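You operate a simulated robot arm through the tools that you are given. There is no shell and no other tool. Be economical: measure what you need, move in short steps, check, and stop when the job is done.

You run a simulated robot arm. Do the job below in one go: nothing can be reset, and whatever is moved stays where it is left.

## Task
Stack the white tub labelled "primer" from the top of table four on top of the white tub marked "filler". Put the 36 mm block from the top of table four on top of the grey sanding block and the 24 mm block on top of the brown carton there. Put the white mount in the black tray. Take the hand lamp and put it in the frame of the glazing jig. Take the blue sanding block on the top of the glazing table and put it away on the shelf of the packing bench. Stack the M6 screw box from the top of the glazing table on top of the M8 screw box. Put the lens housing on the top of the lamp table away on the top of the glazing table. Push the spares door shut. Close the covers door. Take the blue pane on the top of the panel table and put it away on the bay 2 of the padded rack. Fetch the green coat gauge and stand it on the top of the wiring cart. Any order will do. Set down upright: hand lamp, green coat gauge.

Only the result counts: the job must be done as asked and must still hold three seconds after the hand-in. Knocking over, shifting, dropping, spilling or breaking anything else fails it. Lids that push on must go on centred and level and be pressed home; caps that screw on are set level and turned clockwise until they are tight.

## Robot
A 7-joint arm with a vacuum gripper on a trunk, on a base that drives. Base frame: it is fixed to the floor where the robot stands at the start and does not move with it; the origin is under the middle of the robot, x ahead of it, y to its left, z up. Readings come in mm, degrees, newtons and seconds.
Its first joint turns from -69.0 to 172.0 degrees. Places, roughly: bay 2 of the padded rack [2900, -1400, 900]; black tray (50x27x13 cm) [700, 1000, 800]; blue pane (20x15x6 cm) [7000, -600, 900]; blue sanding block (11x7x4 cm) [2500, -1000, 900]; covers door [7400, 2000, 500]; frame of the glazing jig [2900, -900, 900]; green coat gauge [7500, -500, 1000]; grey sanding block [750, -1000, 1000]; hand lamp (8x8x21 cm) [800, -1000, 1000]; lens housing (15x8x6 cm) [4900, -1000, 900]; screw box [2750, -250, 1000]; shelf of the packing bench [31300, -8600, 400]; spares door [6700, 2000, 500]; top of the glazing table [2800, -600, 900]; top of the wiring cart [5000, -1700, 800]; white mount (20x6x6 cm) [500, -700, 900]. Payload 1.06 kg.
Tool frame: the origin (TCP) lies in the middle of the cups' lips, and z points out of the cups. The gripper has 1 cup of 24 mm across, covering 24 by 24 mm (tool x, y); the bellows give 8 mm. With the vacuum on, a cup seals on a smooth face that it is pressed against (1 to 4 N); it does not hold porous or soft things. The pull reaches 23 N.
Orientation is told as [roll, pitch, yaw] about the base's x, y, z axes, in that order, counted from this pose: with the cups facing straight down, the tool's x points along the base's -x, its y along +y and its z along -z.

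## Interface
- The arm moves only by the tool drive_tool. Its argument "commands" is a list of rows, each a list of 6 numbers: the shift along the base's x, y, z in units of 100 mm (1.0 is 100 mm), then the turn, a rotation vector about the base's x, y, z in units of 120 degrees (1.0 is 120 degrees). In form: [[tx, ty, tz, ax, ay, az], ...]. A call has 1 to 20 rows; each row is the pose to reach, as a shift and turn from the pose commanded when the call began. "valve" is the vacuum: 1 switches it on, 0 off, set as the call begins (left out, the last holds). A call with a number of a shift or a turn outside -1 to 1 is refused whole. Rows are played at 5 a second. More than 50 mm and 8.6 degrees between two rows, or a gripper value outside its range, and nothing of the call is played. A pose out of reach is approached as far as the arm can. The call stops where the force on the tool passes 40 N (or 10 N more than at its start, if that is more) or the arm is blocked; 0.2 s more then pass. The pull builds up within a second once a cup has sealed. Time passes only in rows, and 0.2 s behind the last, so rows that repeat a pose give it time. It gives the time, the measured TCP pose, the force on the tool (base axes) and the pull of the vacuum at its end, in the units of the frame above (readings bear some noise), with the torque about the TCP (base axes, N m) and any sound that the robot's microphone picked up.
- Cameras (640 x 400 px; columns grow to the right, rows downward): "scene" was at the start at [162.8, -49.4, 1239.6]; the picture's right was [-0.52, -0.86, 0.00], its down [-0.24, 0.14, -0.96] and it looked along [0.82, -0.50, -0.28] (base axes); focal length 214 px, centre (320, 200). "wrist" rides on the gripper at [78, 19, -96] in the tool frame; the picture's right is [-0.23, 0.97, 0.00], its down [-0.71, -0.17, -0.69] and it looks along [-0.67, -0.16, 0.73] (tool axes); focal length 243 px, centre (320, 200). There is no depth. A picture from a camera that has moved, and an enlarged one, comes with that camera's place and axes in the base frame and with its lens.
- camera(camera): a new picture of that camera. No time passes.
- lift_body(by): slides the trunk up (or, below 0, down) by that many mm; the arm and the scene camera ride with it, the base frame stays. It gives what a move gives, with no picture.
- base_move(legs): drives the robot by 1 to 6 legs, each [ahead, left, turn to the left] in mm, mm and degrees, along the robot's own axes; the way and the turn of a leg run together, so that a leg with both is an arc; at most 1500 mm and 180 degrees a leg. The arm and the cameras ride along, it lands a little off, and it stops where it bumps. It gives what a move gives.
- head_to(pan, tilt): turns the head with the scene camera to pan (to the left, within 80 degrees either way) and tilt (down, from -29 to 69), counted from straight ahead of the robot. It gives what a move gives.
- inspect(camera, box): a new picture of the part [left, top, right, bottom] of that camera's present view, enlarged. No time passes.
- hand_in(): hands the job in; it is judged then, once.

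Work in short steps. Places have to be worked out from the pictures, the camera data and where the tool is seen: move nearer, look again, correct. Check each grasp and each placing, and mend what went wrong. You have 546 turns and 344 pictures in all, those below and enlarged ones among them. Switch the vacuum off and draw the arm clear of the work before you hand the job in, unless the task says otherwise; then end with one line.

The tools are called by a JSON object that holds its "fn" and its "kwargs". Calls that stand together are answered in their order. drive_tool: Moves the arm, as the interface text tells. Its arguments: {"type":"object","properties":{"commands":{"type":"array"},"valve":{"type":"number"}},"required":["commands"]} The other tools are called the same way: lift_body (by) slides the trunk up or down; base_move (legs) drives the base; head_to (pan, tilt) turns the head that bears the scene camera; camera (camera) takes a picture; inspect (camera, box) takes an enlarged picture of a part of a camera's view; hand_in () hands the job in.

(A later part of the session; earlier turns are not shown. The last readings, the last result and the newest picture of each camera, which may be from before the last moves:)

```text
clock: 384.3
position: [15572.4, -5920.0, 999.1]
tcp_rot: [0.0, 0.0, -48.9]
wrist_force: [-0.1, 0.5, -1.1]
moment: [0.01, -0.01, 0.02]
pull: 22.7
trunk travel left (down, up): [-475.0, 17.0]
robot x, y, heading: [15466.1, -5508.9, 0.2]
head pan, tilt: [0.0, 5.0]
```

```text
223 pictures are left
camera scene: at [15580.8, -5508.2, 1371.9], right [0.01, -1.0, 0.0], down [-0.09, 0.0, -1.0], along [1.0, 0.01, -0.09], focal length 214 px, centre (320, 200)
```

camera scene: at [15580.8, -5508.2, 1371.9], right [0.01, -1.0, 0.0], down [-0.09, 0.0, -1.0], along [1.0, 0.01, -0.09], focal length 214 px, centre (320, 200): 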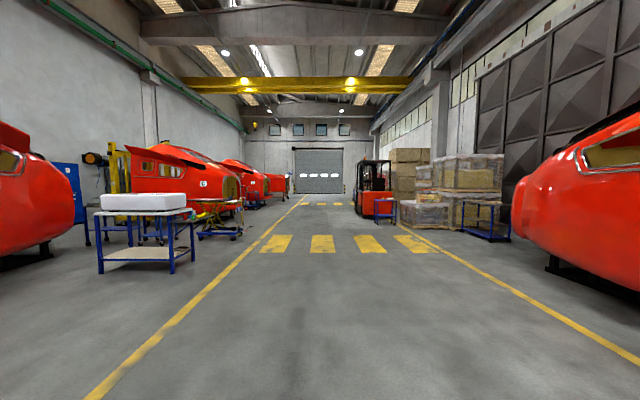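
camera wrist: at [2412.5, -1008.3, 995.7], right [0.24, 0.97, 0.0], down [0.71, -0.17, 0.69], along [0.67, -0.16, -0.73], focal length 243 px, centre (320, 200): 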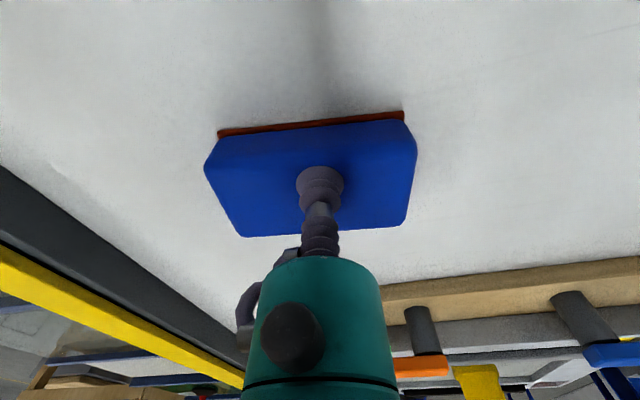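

Continue 9 m further.

{"fn": "base_move", "kwargs": {"legs": [[1500, 0, 0], [1500, 0, 0], [1500, 0, 0], [1500, 0, 0], [1500, 0, 0], [1500, 0, 0]]}}

{"fn": "camera", "kwargs": {"camera": "scene"}}

{"fn": "head_to", "kwargs": {"pan": -45, "tilt": 5}}

{"fn": "camera", "kwargs": {"camera": "scene"}}

```text
clock: 426.9
position: [24588.3, -5741.1, 999.6]
tcp_rot: [0.0, -0.1, -47.1]
wrist_force: [0.8, -0.1, -2.0]
moment: [0.05, 0.02, 0.01]
pull: 22.8
trunk travel left (down, up): [-475.0, 17.0]
robot x, y, heading: [24471.4, -5331.0, 2.2]
head pan, tilt: [0.0, 5.0]
```

```text
222 pictures are left
camera scene: at [24583.6, -5329.4, 1371.9], right [0.04, -1.0, 0.0], down [-0.09, 0.0, -1.0], along [1.0, 0.04, -0.09], focal length 214 px, centre (320, 200)
```

scene: 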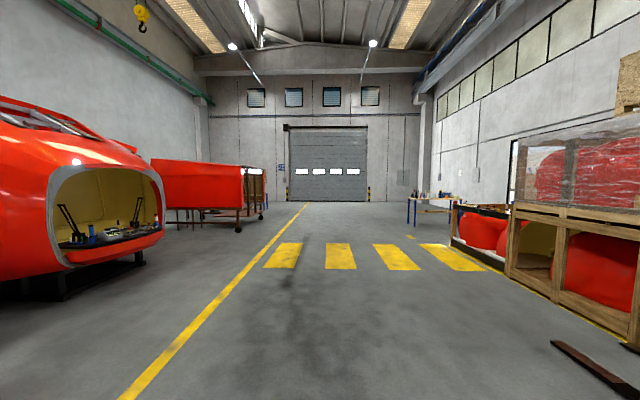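

```text
clock: 428.0
position: [24589.4, -5741.7, 1000.1]
tcp_rot: [0.0, 0.0, -46.9]
wrist_force: [0.5, -0.4, -2.1]
moment: [0.02, 0.04, -0.03]
pull: 23.0
trunk travel left (down, up): [-475.0, 17.0]
robot x, y, heading: [24471.7, -5335.0, 2.1]
head pan, tilt: [-45.0, 5.0]
```

```text
221 pictures are left
camera scene: at [24559.1, -5395.3, 1371.9], right [-0.68, -0.73, 0.0], down [-0.06, 0.06, -1.0], along [0.73, -0.68, -0.09], focal length 214 px, centre (320, 200)
```

scene: 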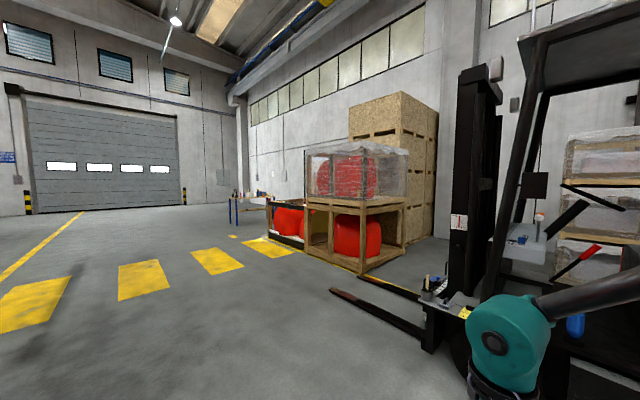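

I see a blue-legged bench near [31250,−8000+]. Drive nearer for a look.

{"fn": "base_move", "kwargs": {"legs": [[1480, -50, -2], [1500, 0, 0], [1500, 0, 0], [0, -1000, 0]]}}

{"fn": "head_to", "kwargs": {"pan": -35, "tilt": 15}}

{"fn": "camera", "kwargs": {"camera": "scene"}}

```text
clock: 454.1
position: [29054.0, -6745.3, 999.1]
tcp_rot: [0.0, 0.1, -48.6]
wrist_force: [-0.1, -1.1, -1.2]
moment: [0.05, -0.01, -0.04]
pull: 23.3
trunk travel left (down, up): [-475.0, 17.0]
robot x, y, heading: [28946.8, -6334.1, 0.8]
head pan, tilt: [-45.0, 5.0]
```

```text
clock: 454.8
position: [29055.4, -6744.1, 999.7]
tcp_rot: [0.0, 0.0, -48.6]
wrist_force: [-0.1, 1.2, -1.7]
moment: [0.02, 0.01, 0.0]
pull: 23.0
trunk travel left (down, up): [-475.0, 17.0]
robot x, y, heading: [28948.1, -6333.1, 0.7]
head pan, tilt: [-35.0, 15.0]
```

```text
220 pictures are left
camera scene: at [29045.7, -6386.8, 1355.8], right [-0.56, -0.83, 0.0], down [-0.21, 0.15, -0.97], along [0.8, -0.55, -0.26], focal length 214 px, centre (320, 200)
```

scene: 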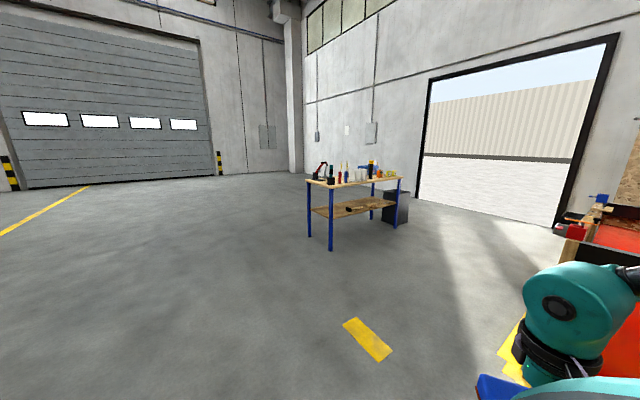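

{"fn": "inspect", "kwargs": {"camera": "scene", "box": [290, 140, 430, 260]}}

```text
3.33 times, centred on (360, 200) of scene
camera zoom: at [29045.7, -6386.8, 1355.8], right [-0.56, -0.83, 0.0], down [-0.21, 0.15, -0.97], along [0.8, -0.55, -0.26], focal length 715 px, centre (187, 200)
```

zoom: 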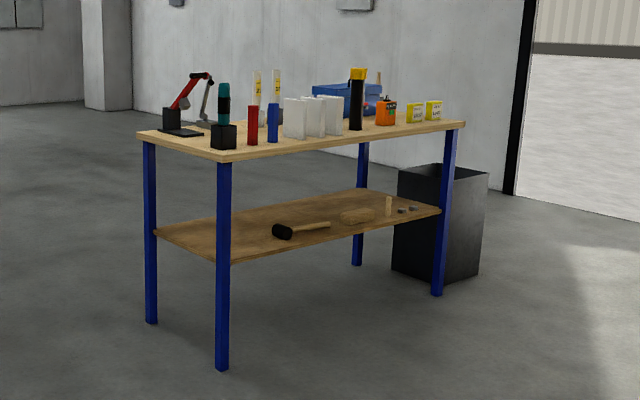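

The bench shelf is open, z≈440, ~350 mm clearance under the top. I'll extend the arm horizontally at low height and insert it by driving. First drive to the −x side and turn to heading ≈49.

{"fn": "base_move", "kwargs": {"legs": [[1050, 0, 0], [0, -900, 0], [0, -900, 0], [0, 0, 48.5]]}}

{"fn": "drive_tool", "kwargs": {"commands": [[0.35, 0.3, 0, 0, 0, 0], [0.7, 0.6, 0, 0, 0, 0]]}}

{"fn": "drive_tool", "kwargs": {"commands": [[0.35, 0.3, 0, 0, 0, 0], [0.7, 0.6, 0, 0, 0, 0]]}}

{"fn": "drive_tool", "kwargs": {"commands": [[0.35, 0.3, 0, 0, 0, 0], [0.7, 0.6, 0, 0, 0, 0]]}}

{"fn": "head_to", "kwargs": {"pan": -45, "tilt": 15}}

{"fn": "camera", "kwargs": {"camera": "scene"}}

```text
clock: 471.1
position: [30398.6, -8312.0, 998.9]
tcp_rot: [0.0, 0.0, -0.4]
wrist_force: [0.0, 0.0, -1.8]
moment: [0.04, 0.04, -0.01]
pull: 22.4
trunk travel left (down, up): [-475.0, 17.0]
robot x, y, heading: [30022.4, -8116.7, 48.9]
head pan, tilt: [-35.0, 15.0]
```

```text
clock: 471.7
position: [30468.4, -8251.7, 999.1]
tcp_rot: [-0.1, 0.1, -0.5]
wrist_force: [0.6, 0.5, -1.7]
moment: [0.02, 0.04, -0.02]
pull: 23.3
trunk travel left (down, up): [-475.0, 17.0]
robot x, y, heading: [30017.0, -8118.9, 48.7]
head pan, tilt: [-35.0, 15.0]
```

```text
clock: 472.3
position: [30538.7, -8192.8, 998.8]
tcp_rot: [0.0, 0.0, -0.6]
wrist_force: [-0.1, 0.9, -1.5]
moment: [-0.03, 0.02, 0.0]
pull: 23.0
trunk travel left (down, up): [-475.0, 17.0]
robot x, y, heading: [30019.4, -8115.3, 48.9]
head pan, tilt: [-35.0, 15.0]
```

```text
clock: 472.9
position: [30607.5, -8130.1, 997.8]
tcp_rot: [-0.1, 0.1, -0.4]
wrist_force: [0.2, -0.2, -1.6]
moment: [0.04, 0.01, 0.0]
pull: 22.7
trunk travel left (down, up): [-475.0, 17.0]
robot x, y, heading: [30021.4, -8117.1, 48.8]
head pan, tilt: [-35.0, 15.0]
```

```text
clock: 473.6
position: [30606.3, -8130.8, 998.2]
tcp_rot: [-0.1, 0.0, -0.6]
wrist_force: [-0.1, 0.6, -1.1]
moment: [0.01, 0.02, 0.0]
pull: 23.2
trunk travel left (down, up): [-475.0, 17.0]
robot x, y, heading: [30021.1, -8116.5, 49.0]
head pan, tilt: [-45.0, 15.0]
```

```text
218 pictures are left
camera scene: at [30127.8, -8096.3, 1355.7], right [0.07, -1.0, 0.0], down [-0.26, -0.02, -0.97], along [0.96, 0.06, -0.26], focal length 214 px, centre (320, 200)
```

scene: 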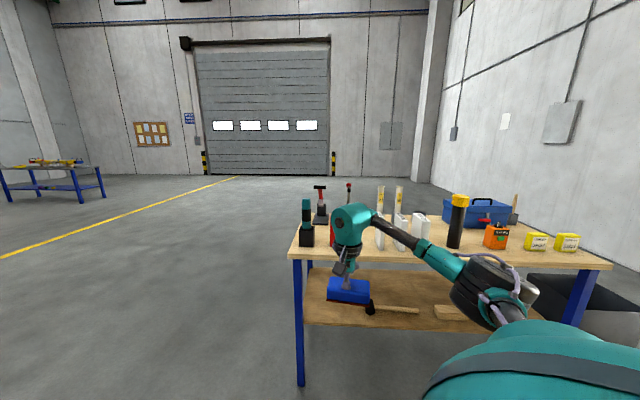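

Arm extended. Lower the trunk fully and look.

{"fn": "lift_body", "kwargs": {"by": -470}}

{"fn": "camera", "kwargs": {"camera": "scene"}}

{"fn": "camera", "kwargs": {"camera": "wrist"}}

```text
refused: -470 is not a number from -400 to 400
```

```text
217 pictures are left
camera scene: at [30127.8, -8096.3, 1355.7], right [0.07, -1.0, 0.0], down [-0.26, -0.02, -0.97], along [0.96, 0.06, -0.26], focal length 214 px, centre (320, 200)
```

scene: 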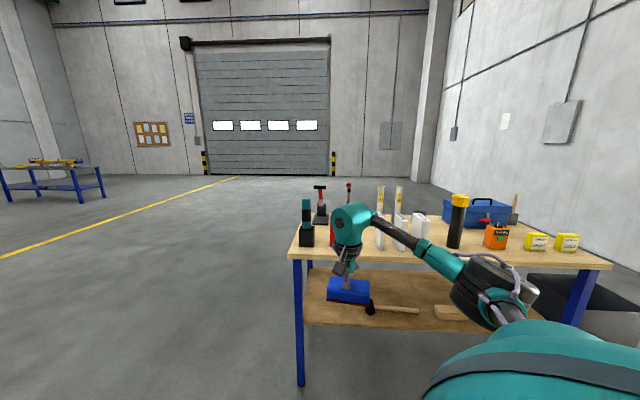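

```text
216 pictures are left
camera wrist: at [30530.0, -8112.0, 1094.7], right [0.24, 0.97, 0.0], down [0.71, -0.18, 0.69], along [0.66, -0.17, -0.73], focal length 243 px, centre (320, 200)
```

wrist: 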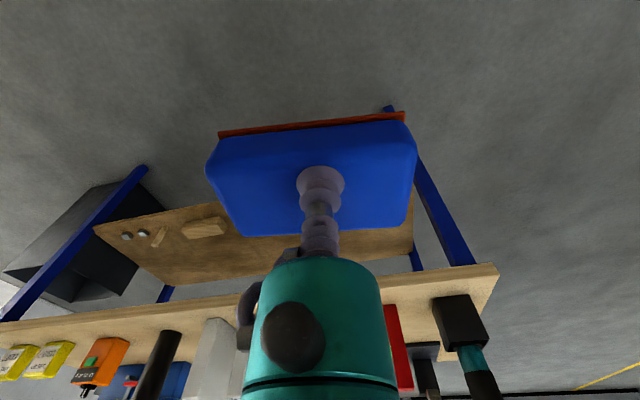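

{"fn": "lift_body", "kwargs": {"by": -400}}

{"fn": "lift_body", "kwargs": {"by": -70}}

{"fn": "camera", "kwargs": {"camera": "scene"}}

{"fn": "camera", "kwargs": {"camera": "wrist"}}

```text
clock: 477.4
position: [30608.1, -8132.2, 600.0]
tcp_rot: [0.0, 0.0, -0.6]
wrist_force: [0.4, 0.6, -1.8]
moment: [0.02, 0.03, -0.02]
pull: 23.0
trunk travel left (down, up): [-75.0, 417.0]
robot x, y, heading: [30022.2, -8120.2, 48.9]
head pan, tilt: [-45.0, 15.0]
```

```text
clock: 478.5
position: [30609.2, -8131.6, 529.4]
tcp_rot: [0.0, 0.0, -0.4]
wrist_force: [0.9, 0.3, -1.8]
moment: [0.0, 0.05, 0.01]
pull: 23.1
trunk travel left (down, up): [-5.0, 487.0]
robot x, y, heading: [30021.0, -8114.6, 48.8]
head pan, tilt: [-45.0, 15.0]
```

```text
215 pictures are left
camera scene: at [30238.0, -7970.6, 863.8], right [0.07, -1.0, 0.0], down [-0.26, -0.02, -0.97], along [0.96, 0.06, -0.26], focal length 214 px, centre (320, 200)
```

scene: 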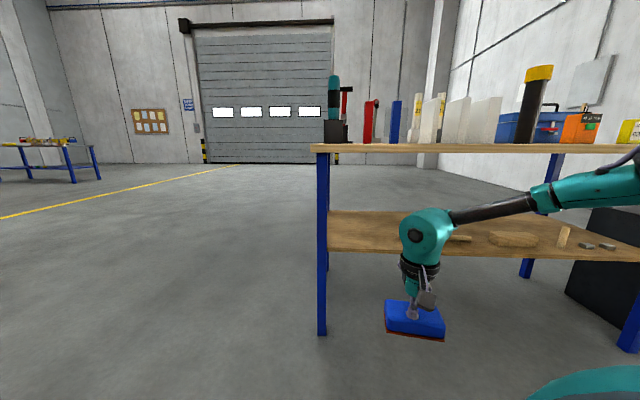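

```text
214 pictures are left
camera wrist: at [30530.9, -8112.7, 625.3], right [0.24, 0.97, 0.0], down [0.71, -0.18, 0.69], along [0.67, -0.17, -0.73], focal length 243 px, centre (320, 200)
```

wrist: 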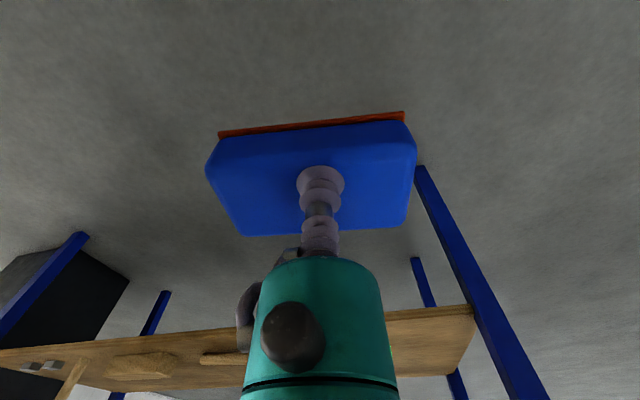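

The geometry fits: shelf top ≈433, underside of top ≈827, wrist top ≈748. I drive in two steps, first ~330 mm.

{"fn": "base_move", "kwargs": {"legs": [[232, -236, 0]]}}

{"fn": "camera", "kwargs": {"camera": "scene"}}

{"fn": "camera", "kwargs": {"camera": "wrist"}}

```text
clock: 480.7
position: [30935.4, -8113.8, 529.1]
tcp_rot: [0.0, 0.0, -0.4]
wrist_force: [-0.3, -0.4, -1.7]
moment: [0.06, 0.04, 0.0]
pull: 22.3
trunk travel left (down, up): [-5.0, 487.0]
robot x, y, heading: [30348.8, -8100.6, 48.7]
head pan, tilt: [-45.0, 15.0]
```

```text
213 pictures are left
camera scene: at [30566.3, -7952.0, 863.8], right [0.07, -1.0, 0.0], down [-0.26, -0.02, -0.97], along [0.96, 0.06, -0.26], focal length 214 px, centre (320, 200)
```

scene: 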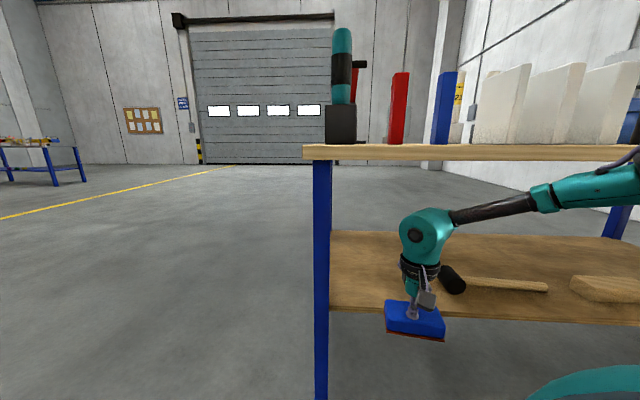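

```text
212 pictures are left
camera wrist: at [30859.2, -8094.3, 625.4], right [0.24, 0.97, 0.0], down [0.71, -0.18, 0.69], along [0.66, -0.17, -0.73], focal length 243 px, centre (320, 200)
```

wrist: 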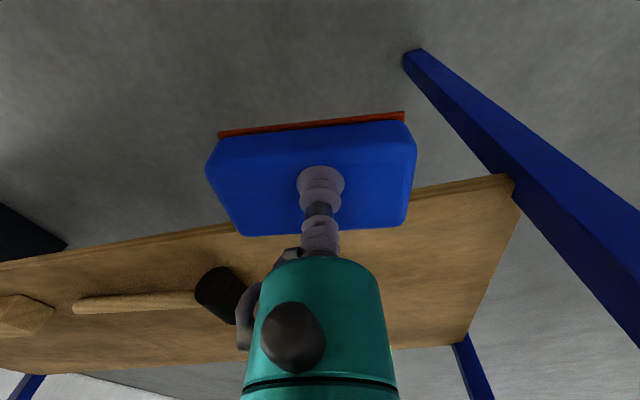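

Lower 25 mm for forearm clearance, then drive the remaining 190 mm in two parts.

{"fn": "drive_tool", "kwargs": {"commands": [[0, 0, -0.12, 0, 0, 0], [0, 0, -0.25, 0, 0, 0]]}}

{"fn": "base_move", "kwargs": {"legs": [[74, -68, 0]]}}

{"fn": "camera", "kwargs": {"camera": "scene"}}

```text
clock: 481.3
position: [30937.0, -8114.4, 505.0]
tcp_rot: [0.0, 0.0, -0.5]
wrist_force: [-0.3, -0.3, -1.4]
moment: [0.03, 0.03, 0.0]
pull: 22.7
trunk travel left (down, up): [-5.0, 487.0]
robot x, y, heading: [30350.2, -8095.9, 48.6]
head pan, tilt: [-45.0, 15.0]
```

```text
clock: 482.4
position: [31037.4, -8103.1, 504.8]
tcp_rot: [0.0, 0.1, -0.5]
wrist_force: [0.7, 0.2, -1.5]
moment: [0.05, 0.01, -0.02]
pull: 23.0
trunk travel left (down, up): [-5.0, 487.0]
robot x, y, heading: [30446.5, -8086.8, 48.8]
head pan, tilt: [-45.0, 15.0]
```

```text
211 pictures are left
camera scene: at [30665.7, -7941.7, 863.8], right [0.07, -1.0, 0.0], down [-0.26, -0.02, -0.97], along [0.96, 0.06, -0.26], focal length 214 px, centre (320, 200)
```

scene: 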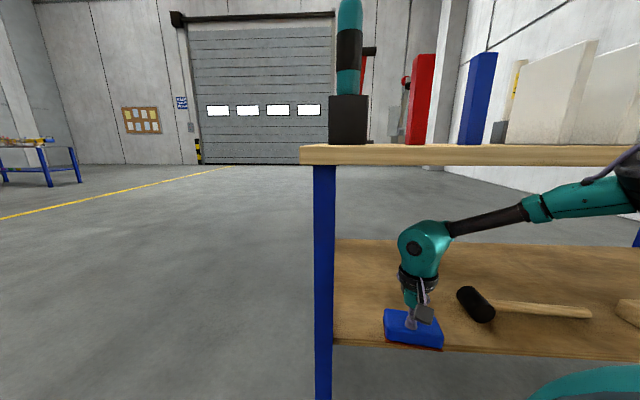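

Clear. Drive the last 90 mm.

{"fn": "base_move", "kwargs": {"legs": [[62, -64, 0]]}}

{"fn": "camera", "kwargs": {"camera": "scene"}}

{"fn": "camera", "kwargs": {"camera": "wrist"}}

```text
clock: 483.6
position: [31106.8, -8098.1, 508.0]
tcp_rot: [0.3, -0.1, -0.3]
wrist_force: [-0.4, 0.5, -1.2]
moment: [0.02, 0.04, 0.0]
pull: 23.3
trunk travel left (down, up): [-5.0, 487.0]
robot x, y, heading: [30530.9, -8082.6, 48.4]
head pan, tilt: [-45.0, 15.0]
```

```text
210 pictures are left
camera scene: at [30735.7, -7937.9, 866.3], right [0.06, -1.0, 0.0], down [-0.25, -0.02, -0.97], along [0.97, 0.06, -0.25], focal length 214 px, centre (320, 200)
```

scene: 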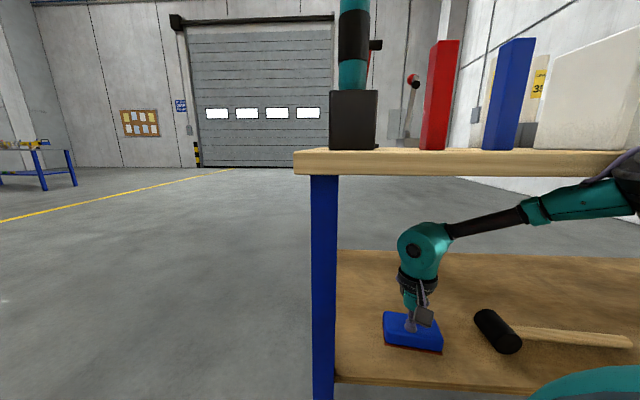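

```text
209 pictures are left
camera wrist: at [31029.2, -8079.4, 604.5], right [0.24, 0.97, 0.0], down [0.71, -0.18, 0.69], along [0.67, -0.16, -0.73], focal length 243 px, centre (320, 200)
```

wrist: 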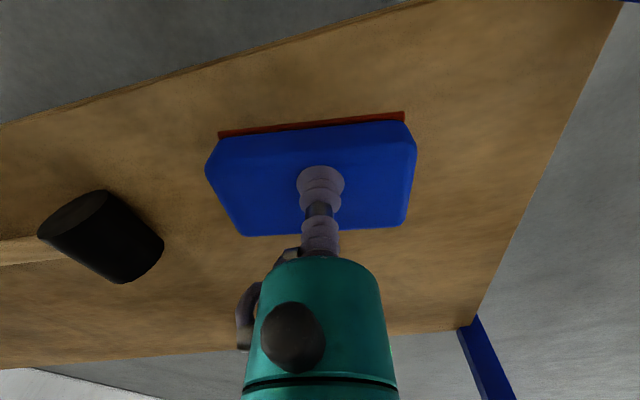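

The tool moved less than the base (possible forearm contact). I check the state again.

{"fn": "drive_tool", "kwargs": {"commands": [[0, 0, -0.02, 0, 0, 0], [0, 0, -0.03, 0, 0, 0]]}}

{"fn": "inspect", "kwargs": {"camera": "scene", "box": [400, 130, 640, 280]}}

```text
clock: 484.1
position: [31106.3, -8099.5, 506.1]
tcp_rot: [0.3, -0.1, -0.3]
wrist_force: [0.1, 0.2, -1.3]
moment: [0.04, 0.01, -0.01]
pull: 23.0
trunk travel left (down, up): [-5.0, 487.0]
robot x, y, heading: [30530.9, -8082.9, 48.5]
head pan, tilt: [-45.0, 15.0]
```

```text
2.67 times, centred on (520, 205) of scene
camera zoom: at [30735.3, -7938.7, 866.5], right [0.06, -1.0, 0.0], down [-0.25, -0.02, -0.97], along [0.97, 0.06, -0.25], focal length 572 px, centre (-213, 187)
```

zoom: 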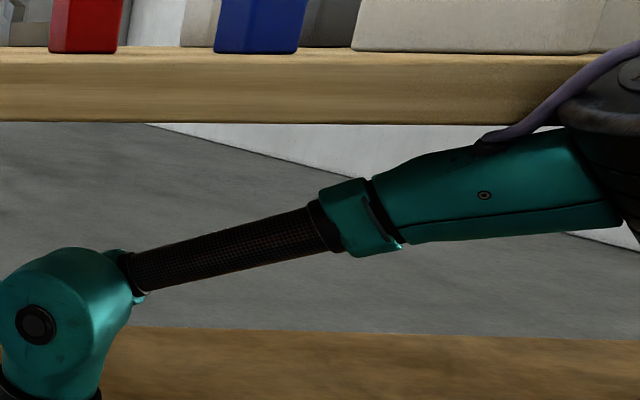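

The elbow touches the tabletop edge. I back out, swing the arm to the robot's right (elbow stays behind), and re-enter.

{"fn": "base_move", "kwargs": {"legs": [[-172, 195, 0]]}}

{"fn": "drive_tool", "kwargs": {"commands": [[-0.1, -0.4, 0, 0, 0, 0], [-0.2, -0.8, 0, 0, 0, 0], [-0.26, -1.0, 0, 0, 0, 0]]}}

{"fn": "drive_tool", "kwargs": {"commands": [[-0.1, -0.4, 0, 0, 0, 0], [-0.2, -0.8, 0, 0, 0, 0], [-0.26, -1.0, 0, 0, 0, 0]]}}

{"fn": "drive_tool", "kwargs": {"commands": [[-0.1, -0.4, 0, 0, 0, 0], [-0.2, -0.8, 0, 0, 0, 0]]}}

{"fn": "camera", "kwargs": {"camera": "scene"}}

```text
clock: 486.0
position: [30850.3, -8098.7, 498.2]
tcp_rot: [0.3, 0.7, -0.4]
wrist_force: [-0.8, -0.8, -2.3]
moment: [-0.01, 0.01, 0.01]
pull: 22.8
trunk travel left (down, up): [-5.0, 487.0]
robot x, y, heading: [30269.5, -8084.4, 48.8]
head pan, tilt: [-45.0, 15.0]
```

```text
clock: 486.8
position: [30824.2, -8199.4, 498.1]
tcp_rot: [0.3, 0.6, -0.3]
wrist_force: [-0.5, 0.1, -1.7]
moment: [0.04, 0.04, -0.03]
pull: 22.9
trunk travel left (down, up): [-5.0, 487.0]
robot x, y, heading: [30267.9, -8088.4, 48.5]
head pan, tilt: [-45.0, 15.0]
```

```text
clock: 487.6
position: [30798.4, -8299.8, 497.4]
tcp_rot: [0.3, 0.7, -0.3]
wrist_force: [-0.6, -0.1, -1.3]
moment: [0.01, 0.02, -0.01]
pull: 22.8
trunk travel left (down, up): [-5.0, 487.0]
robot x, y, heading: [30269.1, -8082.5, 48.6]
head pan, tilt: [-45.0, 15.0]
```

```text
clock: 488.2
position: [30789.4, -8336.4, 497.5]
tcp_rot: [0.1, 0.8, -0.4]
wrist_force: [0.0, 0.6, -1.4]
moment: [0.04, 0.03, -0.06]
pull: 22.6
out of reach, approached as far as the arm can: row 2
trunk travel left (down, up): [-5.0, 487.0]
robot x, y, heading: [30271.6, -8084.2, 48.6]
head pan, tilt: [-45.0, 15.0]
```

```text
207 pictures are left
camera scene: at [30484.2, -7938.2, 863.8], right [0.06, -1.0, 0.0], down [-0.26, -0.02, -0.97], along [0.96, 0.06, -0.26], focal length 214 px, centre (320, 200)
```

scene: 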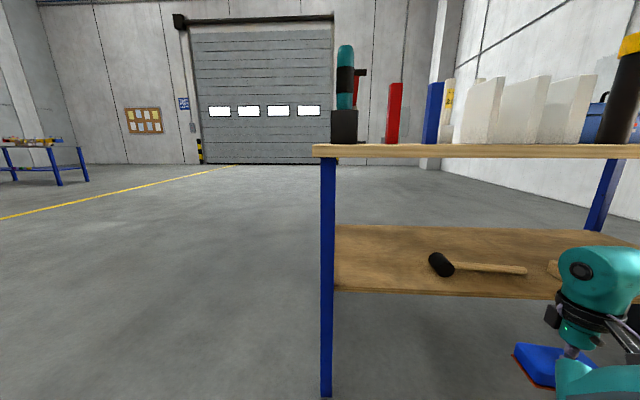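

The elbow now stays behind. I drive the base toward the bench in two steps.

{"fn": "base_move", "kwargs": {"legs": [[302, 0, 0]]}}

{"fn": "camera", "kwargs": {"camera": "scene"}}

{"fn": "camera", "kwargs": {"camera": "wrist"}}

```text
clock: 490.3
position: [30991.1, -8109.3, 498.8]
tcp_rot: [0.3, 0.6, -0.2]
wrist_force: [-0.2, 0.6, -2.2]
moment: [-0.01, 0.01, -0.01]
pull: 23.0
trunk travel left (down, up): [-5.0, 487.0]
robot x, y, heading: [30467.2, -7854.8, 48.7]
head pan, tilt: [-45.0, 15.0]
```

```text
206 pictures are left
camera scene: at [30684.3, -7710.3, 863.8], right [0.06, -1.0, 0.0], down [-0.26, -0.02, -0.97], along [0.96, 0.06, -0.26], focal length 214 px, centre (320, 200)
```

scene: 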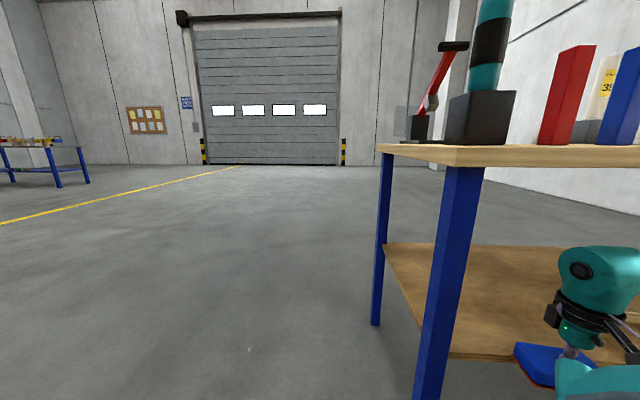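

```text
205 pictures are left
camera wrist: at [30913.9, -8089.4, 595.5], right [0.24, 0.97, 0.0], down [0.71, -0.18, 0.68], along [0.66, -0.16, -0.74], focal length 243 px, centre (320, 200)
```

wrist: 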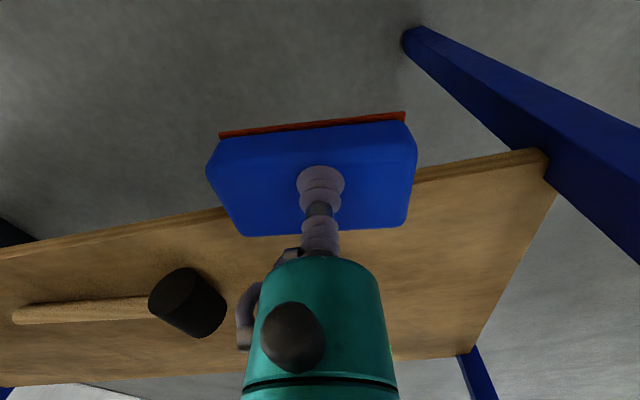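

Continue 130 mm in +x, with head turned to watch the arm.

{"fn": "head_to", "kwargs": {"pan": -72, "tilt": 15}}

{"fn": "base_move", "kwargs": {"legs": [[86, -98, 0]]}}

{"fn": "camera", "kwargs": {"camera": "scene"}}

{"fn": "camera", "kwargs": {"camera": "wrist"}}

```text
clock: 491.2
position: [30991.2, -8108.9, 498.4]
tcp_rot: [0.2, 0.7, -0.1]
wrist_force: [0.1, 0.3, -2.1]
moment: [0.0, 0.03, -0.03]
pull: 23.1
trunk travel left (down, up): [-5.0, 487.0]
robot x, y, heading: [30469.6, -7852.4, 48.9]
head pan, tilt: [-72.0, 15.0]
```

```text
clock: 492.5
position: [31120.0, -8108.7, 498.8]
tcp_rot: [0.2, 0.6, -0.2]
wrist_force: [0.2, -0.2, -1.6]
moment: [0.03, 0.07, 0.0]
pull: 23.1
trunk travel left (down, up): [-5.0, 487.0]
robot x, y, heading: [30597.0, -7858.0, 48.8]
head pan, tilt: [-72.0, 15.0]
```

```text
204 pictures are left
camera scene: at [30807.1, -7753.3, 863.8], right [-0.4, -0.92, 0.0], down [-0.24, 0.1, -0.97], along [0.89, -0.38, -0.26], focal length 214 px, centre (320, 200)
```

scene: 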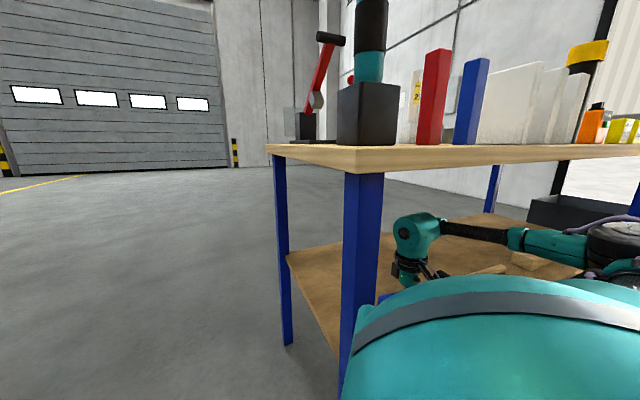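

```text
203 pictures are left
camera wrist: at [31044.2, -8089.4, 595.6], right [0.24, 0.97, 0.0], down [0.71, -0.18, 0.68], along [0.66, -0.16, -0.74], focal length 243 px, centre (320, 200)
```

wrist: 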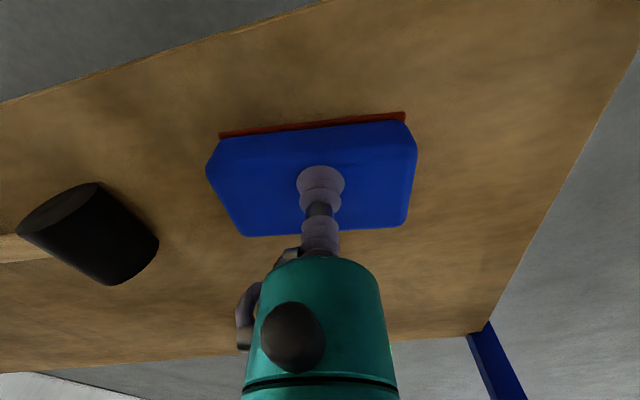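

In position over the shelf. Lower in steps.

{"fn": "drive_tool", "kwargs": {"commands": [[0, 0, -0.1, 0, 0, 0], [0, 0, -0.18, 0, 0, 0]]}}

{"fn": "drive_tool", "kwargs": {"commands": [[0, 0, -0.03, 0, 0, 0], [0, 0, -0.06, 0, 0, 0]]}}

{"fn": "drive_tool", "kwargs": {"commands": [[0, 0, -0.02, 0, 0, 0], [0, 0, -0.05, 0, 0, 0]]}}

```text
clock: 493.1
position: [31121.9, -8108.3, 480.4]
tcp_rot: [0.1, 0.6, -0.3]
wrist_force: [-0.8, 0.6, -1.2]
moment: [-0.01, 0.0, -0.04]
pull: 22.8
trunk travel left (down, up): [-5.0, 487.0]
robot x, y, heading: [30594.5, -7857.6, 48.6]
head pan, tilt: [-72.0, 15.0]
```

```text
clock: 493.7
position: [31119.9, -8107.5, 475.8]
tcp_rot: [0.1, 0.4, -0.2]
wrist_force: [-3.3, -1.0, 16.3]
moment: [-0.12, -0.23, 0.01]
pull: 22.3
trunk travel left (down, up): [-5.0, 487.0]
robot x, y, heading: [30598.7, -7855.8, 48.7]
head pan, tilt: [-72.0, 15.0]
```

```text
clock: 494.3
position: [31120.8, -8107.9, 470.6]
tcp_rot: [0.1, 0.5, -0.4]
wrist_force: [0.1, -3.4, 19.0]
moment: [-0.06, -0.1, -0.07]
pull: 23.0
trunk travel left (down, up): [-5.0, 487.0]
robot x, y, heading: [30595.1, -7857.8, 48.8]
head pan, tilt: [-72.0, 15.0]
```

Contact. Release, rise a little, and look.

{"fn": "drive_tool", "kwargs": {"commands": [[0, 0, 0.03, 0, 0, 0], [0, 0, 0.03, 0, 0, 0], [0, 0, 0.03, 0, 0, 0], [0, 0, 0.03, 0, 0, 0], [0, 0, 0.03, 0, 0, 0], [0, 0, 0.1, 0, 0, 0], [0, 0, 0.35, 0, 0, 0], [0, 0, 0.5, 0, 0, 0]], "valve": 0}}

{"fn": "camera", "kwargs": {"camera": "wrist"}}

```text
clock: 496.1
position: [31121.2, -8107.3, 519.4]
tcp_rot: [0.1, 0.6, -0.2]
wrist_force: [0.2, 0.0, 0.2]
moment: [-0.01, -0.01, 0.0]
pull: 0.0
trunk travel left (down, up): [-5.0, 487.0]
robot x, y, heading: [30593.9, -7856.5, 48.7]
head pan, tilt: [-72.0, 15.0]
```

```text
202 pictures are left
camera wrist: at [31044.0, -8089.1, 616.6], right [0.24, 0.97, 0.0], down [0.71, -0.18, 0.68], along [0.66, -0.16, -0.74], focal length 243 px, centre (320, 200)
```

wrist: 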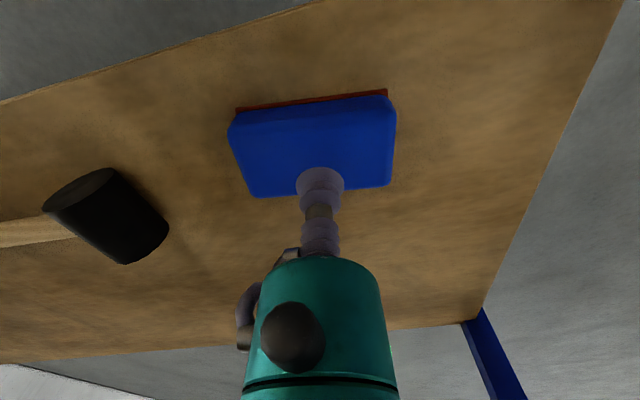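

Placed on the shelf. I back out, raise the trunk, turn to heading 180 and start the return.

{"fn": "base_move", "kwargs": {"legs": [[-330, 375, 0]]}}

{"fn": "lift_body", "kwargs": {"by": 400}}

{"fn": "base_move", "kwargs": {"legs": [[0, 0, 131.3], [0, -1150, 0], [0, -1150, 0], [1500, 0, 0], [1500, 0, 0], [1500, 0, 0]]}}

{"fn": "head_to", "kwargs": {"pan": 0, "tilt": 5}}

{"fn": "camera", "kwargs": {"camera": "scene"}}

```text
clock: 499.0
position: [30621.8, -8109.6, 520.1]
tcp_rot: [0.2, 0.5, -0.4]
wrist_force: [-0.2, -0.1, 0.1]
moment: [0.02, -0.01, 0.0]
pull: 0.0
trunk travel left (down, up): [-5.0, 487.0]
robot x, y, heading: [30095.3, -7855.4, 48.6]
head pan, tilt: [-72.0, 15.0]
```

```text
clock: 502.9
position: [30622.2, -8110.4, 919.5]
tcp_rot: [0.2, 0.6, -0.4]
wrist_force: [0.5, -0.3, 0.3]
moment: [0.03, 0.02, -0.01]
pull: 0.1
trunk travel left (down, up): [-405.0, 87.0]
robot x, y, heading: [30098.2, -7856.4, 48.7]
head pan, tilt: [-72.0, 15.0]
```

```text
clock: 540.8
position: [25394.5, -5106.3, 919.4]
tcp_rot: [0.2, 0.6, 133.1]
wrist_force: [-0.9, -0.6, -0.6]
moment: [0.0, 0.01, -0.03]
pull: 0.1
trunk travel left (down, up): [-405.0, 87.0]
robot x, y, heading: [25565.8, -5660.5, -177.9]
head pan, tilt: [-72.0, 15.0]
```

```text
clock: 542.2
position: [25394.7, -5105.3, 919.0]
tcp_rot: [0.2, 0.6, 133.0]
wrist_force: [0.8, -0.4, -0.3]
moment: [0.01, -0.01, -0.02]
pull: 0.0
trunk travel left (down, up): [-405.0, 87.0]
robot x, y, heading: [25568.6, -5658.4, -178.2]
head pan, tilt: [0.0, 5.0]
```

```text
201 pictures are left
camera scene: at [25406.5, -5665.9, 1291.1], right [-0.03, 1.0, 0.0], down [0.09, 0.0, -1.0], along [-1.0, -0.03, -0.09], focal length 214 px, centre (320, 200)
```

scene: 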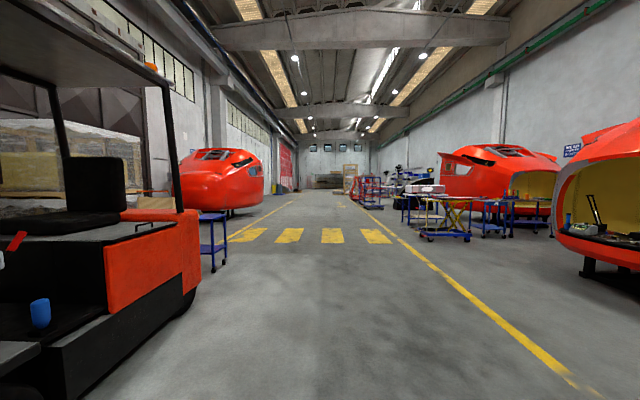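

Path clear. Drive 9 m twice, correcting the heading.

{"fn": "base_move", "kwargs": {"legs": [[1490, 0, -1.9], [1500, 0, 0], [1500, 0, 0], [1500, 0, 0], [1500, 0, 0], [1500, 0, 0]]}}

{"fn": "camera", "kwargs": {"camera": "scene"}}

```text
clock: 584.6
position: [16459.5, -5114.8, 920.4]
tcp_rot: [0.2, 0.6, 129.9]
wrist_force: [-0.2, 0.3, 0.2]
moment: [-0.01, 0.0, 0.01]
pull: 0.0
trunk travel left (down, up): [-405.0, 87.0]
robot x, y, heading: [16604.1, -5676.0, 178.9]
head pan, tilt: [0.0, 5.0]
```

```text
200 pictures are left
camera scene: at [16441.2, -5675.1, 1291.1], right [0.02, 1.0, 0.0], down [0.09, 0.0, -1.0], along [-1.0, 0.02, -0.09], focal length 214 px, centre (320, 200)
```

scene: 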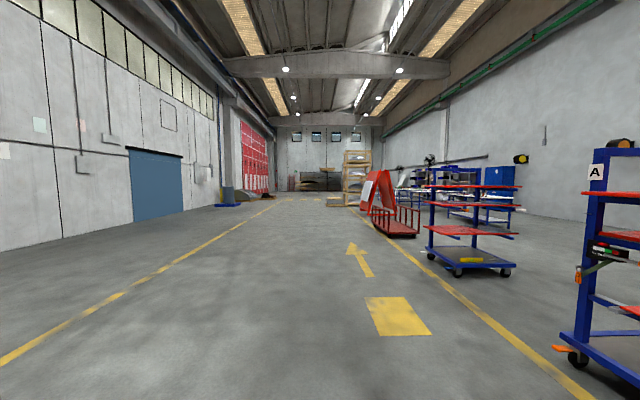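

Continue 6 m, then look toward the tables on the right.

{"fn": "base_move", "kwargs": {"legs": [[1500, 0, 1], [1500, 0, 0], [1500, 0, 0], [1500, 0, 0]]}}

{"fn": "head_to", "kwargs": {"pan": -45, "tilt": 8}}

{"fn": "camera", "kwargs": {"camera": "scene"}}

```text
clock: 613.0
position: [10493.4, -5101.4, 920.6]
tcp_rot: [0.2, 0.7, 130.4]
wrist_force: [-0.5, -0.1, -0.1]
moment: [-0.01, 0.01, 0.0]
pull: 0.0
trunk travel left (down, up): [-405.0, 87.0]
robot x, y, heading: [10644.0, -5665.6, 179.3]
head pan, tilt: [0.0, 5.0]
```

```text
clock: 614.1
position: [10494.4, -5101.5, 920.6]
tcp_rot: [0.2, 0.6, 130.4]
wrist_force: [-0.4, 0.1, 0.0]
moment: [0.03, 0.01, 0.01]
pull: 0.0
trunk travel left (down, up): [-405.0, 87.0]
robot x, y, heading: [10643.1, -5660.5, 179.5]
head pan, tilt: [-45.0, 8.0]
```

```text
199 pictures are left
camera scene: at [10506.4, -5596.1, 1286.3], right [0.71, 0.7, 0.0], down [0.1, -0.1, -0.99], along [-0.69, 0.71, -0.14], focal length 214 px, centre (320, 200)
```

scene: 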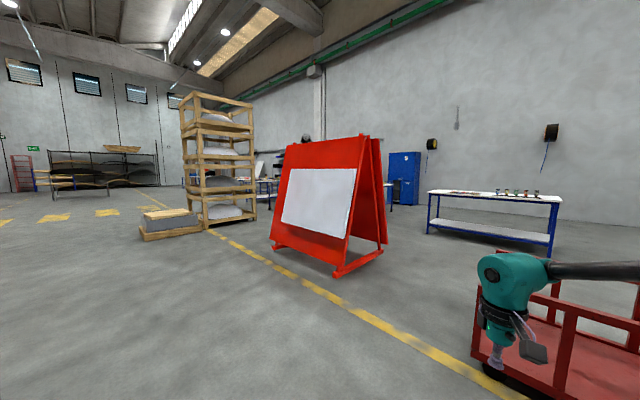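

The passage between the crate stack and the red stand (x≈5300–7600) leads to the tables. I drive to x≈6450 then +y.

{"fn": "base_move", "kwargs": {"legs": [[1400, 0, 0], [1400, 0, 0], [1400, 0, 0], [0, -1300, 0], [0, -1000, 0]]}}

{"fn": "head_to", "kwargs": {"pan": -75, "tilt": 12}}

{"fn": "camera", "kwargs": {"camera": "scene"}}

```text
clock: 645.1
position: [6373.5, -2696.3, 919.6]
tcp_rot: [0.3, 0.7, 129.9]
wrist_force: [-0.1, 0.6, 0.6]
moment: [0.0, 0.0, 0.0]
pull: 0.0
trunk travel left (down, up): [-405.0, 87.0]
robot x, y, heading: [6518.9, -3256.4, 178.8]
head pan, tilt: [-45.0, 8.0]
```

```text
clock: 646.0
position: [6373.7, -2696.3, 920.6]
tcp_rot: [0.2, 0.6, 129.9]
wrist_force: [0.1, -0.3, -0.4]
moment: [0.0, -0.04, 0.0]
pull: 0.1
trunk travel left (down, up): [-405.0, 87.0]
robot x, y, heading: [6518.7, -3256.6, 178.8]
head pan, tilt: [-75.0, 12.0]
```

```text
198 pictures are left
camera scene: at [6423.8, -3167.6, 1279.8], right [0.97, 0.24, 0.0], down [0.05, -0.2, -0.98], along [-0.23, 0.95, -0.21], focal length 214 px, centre (320, 200)
```

scene: 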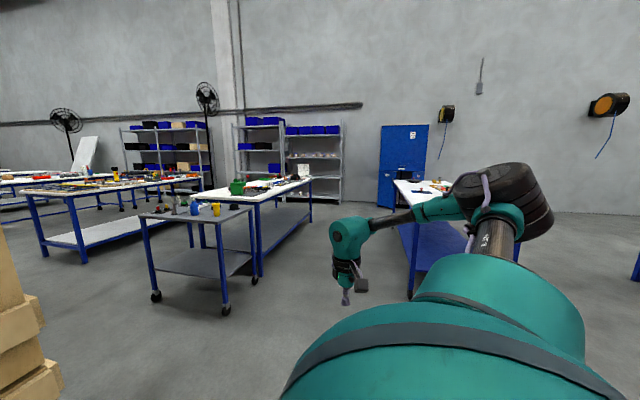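

I see wiring cart, lamp table, panel table (x≈6800–7600) and the blue cabinet. I raise the tool, turn to heading ≈49, and drive to the near side of the panel table.

{"fn": "drive_tool", "kwargs": {"commands": [[0, 0, 0.4, -0.0, 0, 0], [0, 0, 0.8, 0, 0, 0], [0, 0, 1.0, 0, 0, 0]]}}

{"fn": "lift_body", "kwargs": {"by": 85}}

{"fn": "base_move", "kwargs": {"legs": [[0, 0, -130], [925, 804, 0]]}}

{"fn": "head_to", "kwargs": {"pan": -40, "tilt": 20}}

{"fn": "camera", "kwargs": {"camera": "scene"}}

```text
clock: 646.8
position: [6373.4, -2696.5, 1020.4]
tcp_rot: [0.2, 0.6, 129.9]
wrist_force: [0.3, -0.3, 0.8]
moment: [0.02, 0.0, -0.03]
pull: 0.0
trunk travel left (down, up): [-405.0, 87.0]
robot x, y, heading: [6520.3, -3261.1, 178.7]
head pan, tilt: [-75.0, 12.0]
```

```text
clock: 648.0
position: [6372.3, -2696.6, 1105.3]
tcp_rot: [0.1, 0.6, 129.9]
wrist_force: [-0.8, 0.0, -0.1]
moment: [-0.02, 0.04, 0.0]
pull: 0.1
trunk travel left (down, up): [-490.0, 2.0]
robot x, y, heading: [6516.4, -3254.5, 178.8]
head pan, tilt: [-75.0, 12.0]
```

```text
clock: 659.6
position: [7049.2, -2292.7, 1106.1]
tcp_rot: [0.2, 0.5, -0.9]
wrist_force: [0.1, -0.7, 0.1]
moment: [0.01, -0.02, 0.05]
pull: 0.1
trunk travel left (down, up): [-490.0, 2.0]
robot x, y, heading: [6531.1, -2037.2, 47.9]
head pan, tilt: [-75.0, 12.0]
```

```text
clock: 660.6
position: [7047.5, -2292.4, 1105.5]
tcp_rot: [0.2, 0.6, -0.9]
wrist_force: [0.5, 0.0, -0.2]
moment: [0.0, -0.02, 0.01]
pull: 0.0
trunk travel left (down, up): [-490.0, 2.0]
robot x, y, heading: [6528.7, -2035.5, 48.1]
head pan, tilt: [-40.0, 20.0]
```

```text
197 pictures are left
camera scene: at [6621.8, -2020.2, 1361.8], right [0.14, -0.99, 0.0], down [-0.34, -0.05, -0.94], along [0.93, 0.13, -0.34], focal length 214 px, centre (320, 200)
```

scene: 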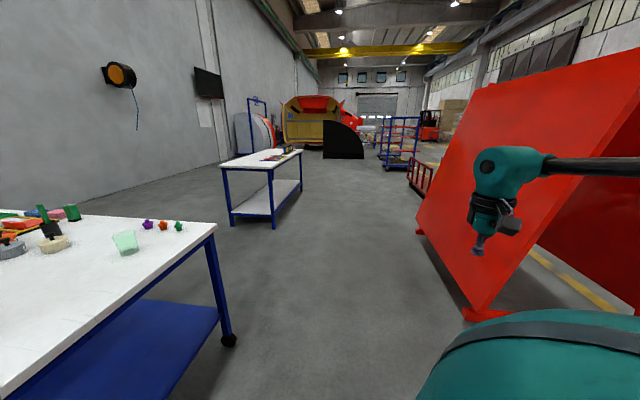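

The panel table's −y end is at y≈−1360, x 6790–7530 (on casters). Drive +y alongside.

{"fn": "base_move", "kwargs": {"legs": [[528, 457, 1]]}}

{"fn": "camera", "kwargs": {"camera": "scene"}}

{"fn": "camera", "kwargs": {"camera": "wrist"}}

```text
clock: 664.5
position: [7062.8, -1580.6, 1104.5]
tcp_rot: [0.3, 0.6, 0.2]
wrist_force: [0.5, 0.1, 0.1]
moment: [0.01, 0.02, 0.01]
pull: 0.1
trunk travel left (down, up): [-490.0, 2.0]
robot x, y, heading: [6537.4, -1332.5, 49.1]
head pan, tilt: [-40.0, 20.0]
```

```text
196 pictures are left
camera scene: at [6630.7, -1315.2, 1361.7], right [0.16, -0.99, 0.0], down [-0.34, -0.05, -0.94], along [0.93, 0.15, -0.34], focal length 214 px, centre (320, 200)
```

scene: 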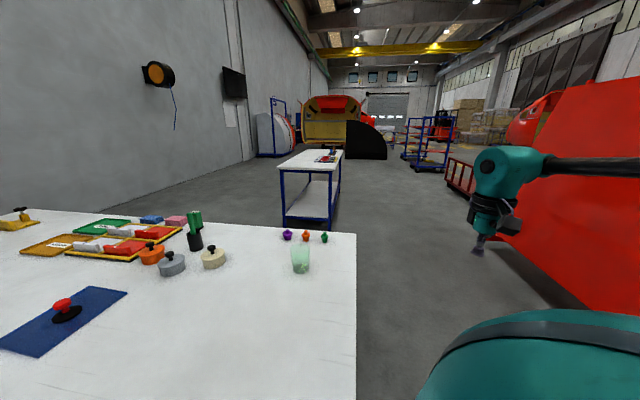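

```text
195 pictures are left
camera wrist: at [6985.5, -1560.4, 1201.6], right [0.23, 0.97, 0.0], down [0.72, -0.17, 0.68], along [0.66, -0.16, -0.74], focal length 243 px, centre (320, 200)
```

wrist: 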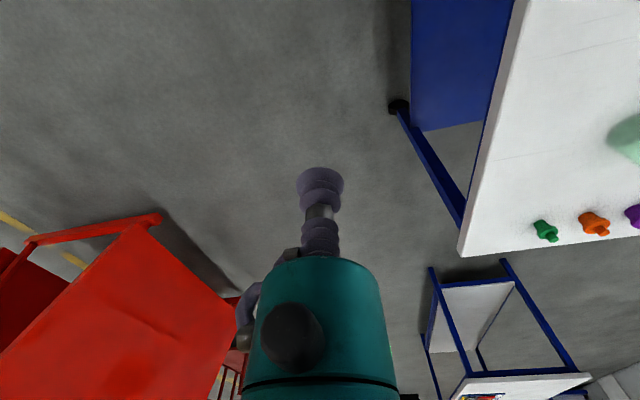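

The blue pane with a red-knob handle is at ≈[6955,−557]; a green gauge stands near [7320,−660]. I drive +y to reach the pane.

{"fn": "base_move", "kwargs": {"legs": [[664, 577, 0]]}}

{"fn": "head_to", "kwargs": {"pan": -50, "tilt": 40}}

{"fn": "camera", "kwargs": {"camera": "scene"}}

{"fn": "inspect", "kwargs": {"camera": "scene", "box": [180, 100, 500, 300]}}

```text
clock: 669.1
position: [7062.1, -702.7, 1105.7]
tcp_rot: [0.2, 0.7, -0.2]
wrist_force: [0.1, 1.3, 0.3]
moment: [0.0, -0.01, 0.03]
pull: 0.0
trunk travel left (down, up): [-490.0, 2.0]
robot x, y, heading: [6538.5, -452.5, 49.1]
head pan, tilt: [-40.0, 20.0]
```

```text
clock: 670.0
position: [7063.4, -703.4, 1105.1]
tcp_rot: [0.1, 0.6, -0.2]
wrist_force: [0.3, 0.7, -0.2]
moment: [-0.01, -0.01, 0.02]
pull: 0.1
trunk travel left (down, up): [-490.0, 2.0]
robot x, y, heading: [6540.3, -452.9, 48.8]
head pan, tilt: [-50.0, 40.0]
```

```text
194 pictures are left
camera scene: at [6625.1, -453.9, 1330.4], right [-0.02, -1.0, 0.0], down [-0.64, 0.01, -0.77], along [0.77, -0.02, -0.64], focal length 214 px, centre (320, 200)
```

scene: 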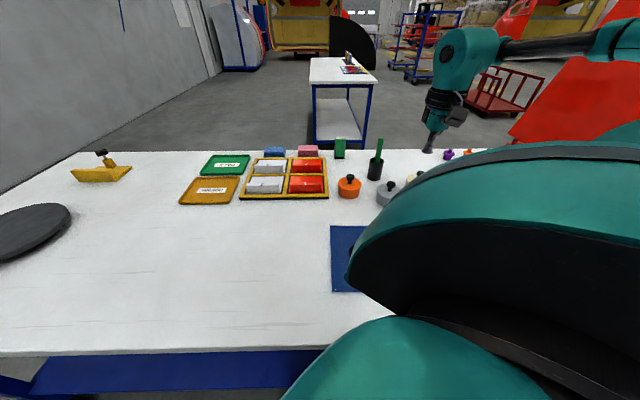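

```text
2.00 times, centred on (340, 200) of scene
camera zoom: at [6625.1, -453.9, 1330.4], right [-0.02, -1.0, 0.0], down [-0.64, 0.01, -0.77], along [0.77, -0.02, -0.64], focal length 429 px, centre (280, 200)
```

zoom: 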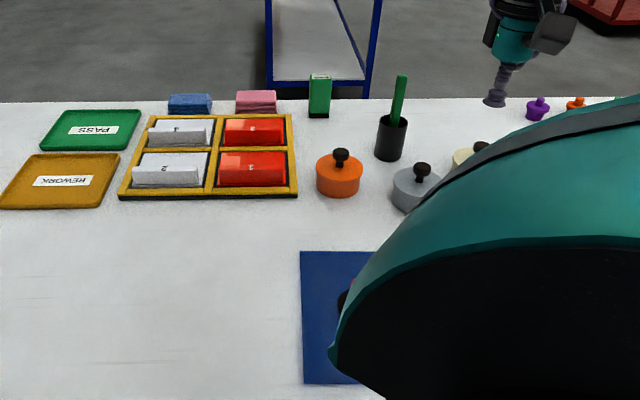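

The gauge is the green upright box at ≈[7480,−560]. The pane is hidden by the shoulder; I shift the base −300 in y to see it.

{"fn": "base_move", "kwargs": {"legs": [[-226, -197, 0]]}}

{"fn": "camera", "kwargs": {"camera": "scene"}}

{"fn": "inspect", "kwargs": {"camera": "scene", "box": [140, 160, 340, 320]}}

```text
clock: 672.0
position: [7061.5, -1005.7, 1104.7]
tcp_rot: [0.1, 0.6, -0.3]
wrist_force: [0.3, -0.1, -0.8]
moment: [0.02, 0.0, -0.01]
pull: 0.1
trunk travel left (down, up): [-490.0, 2.0]
robot x, y, heading: [6535.8, -749.2, 48.7]
head pan, tilt: [-50.0, 40.0]
```

```text
192 pictures are left
camera scene: at [6624.5, -756.0, 1330.3], right [-0.02, -1.0, 0.0], down [-0.64, 0.01, -0.77], along [0.77, -0.02, -0.64], focal length 214 px, centre (320, 200)
```

scene: 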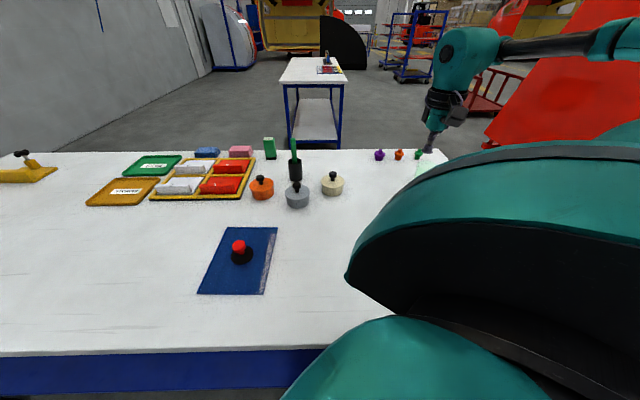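

```text
2.50 times, centred on (240, 240) of scene
camera zoom: at [6624.5, -756.0, 1330.3], right [-0.02, -1.0, 0.0], down [-0.64, 0.01, -0.77], along [0.77, -0.02, -0.64], focal length 536 px, centre (520, 100)
```

zoom: 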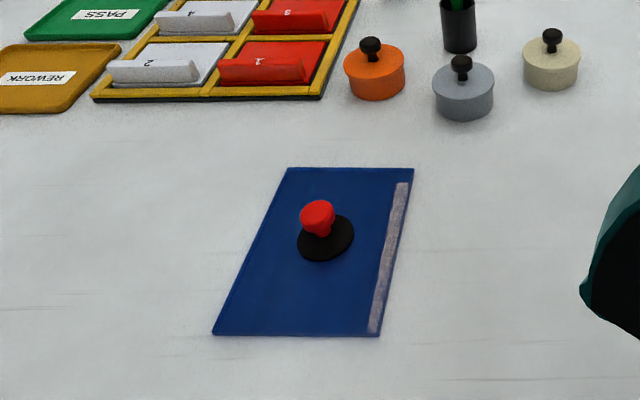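

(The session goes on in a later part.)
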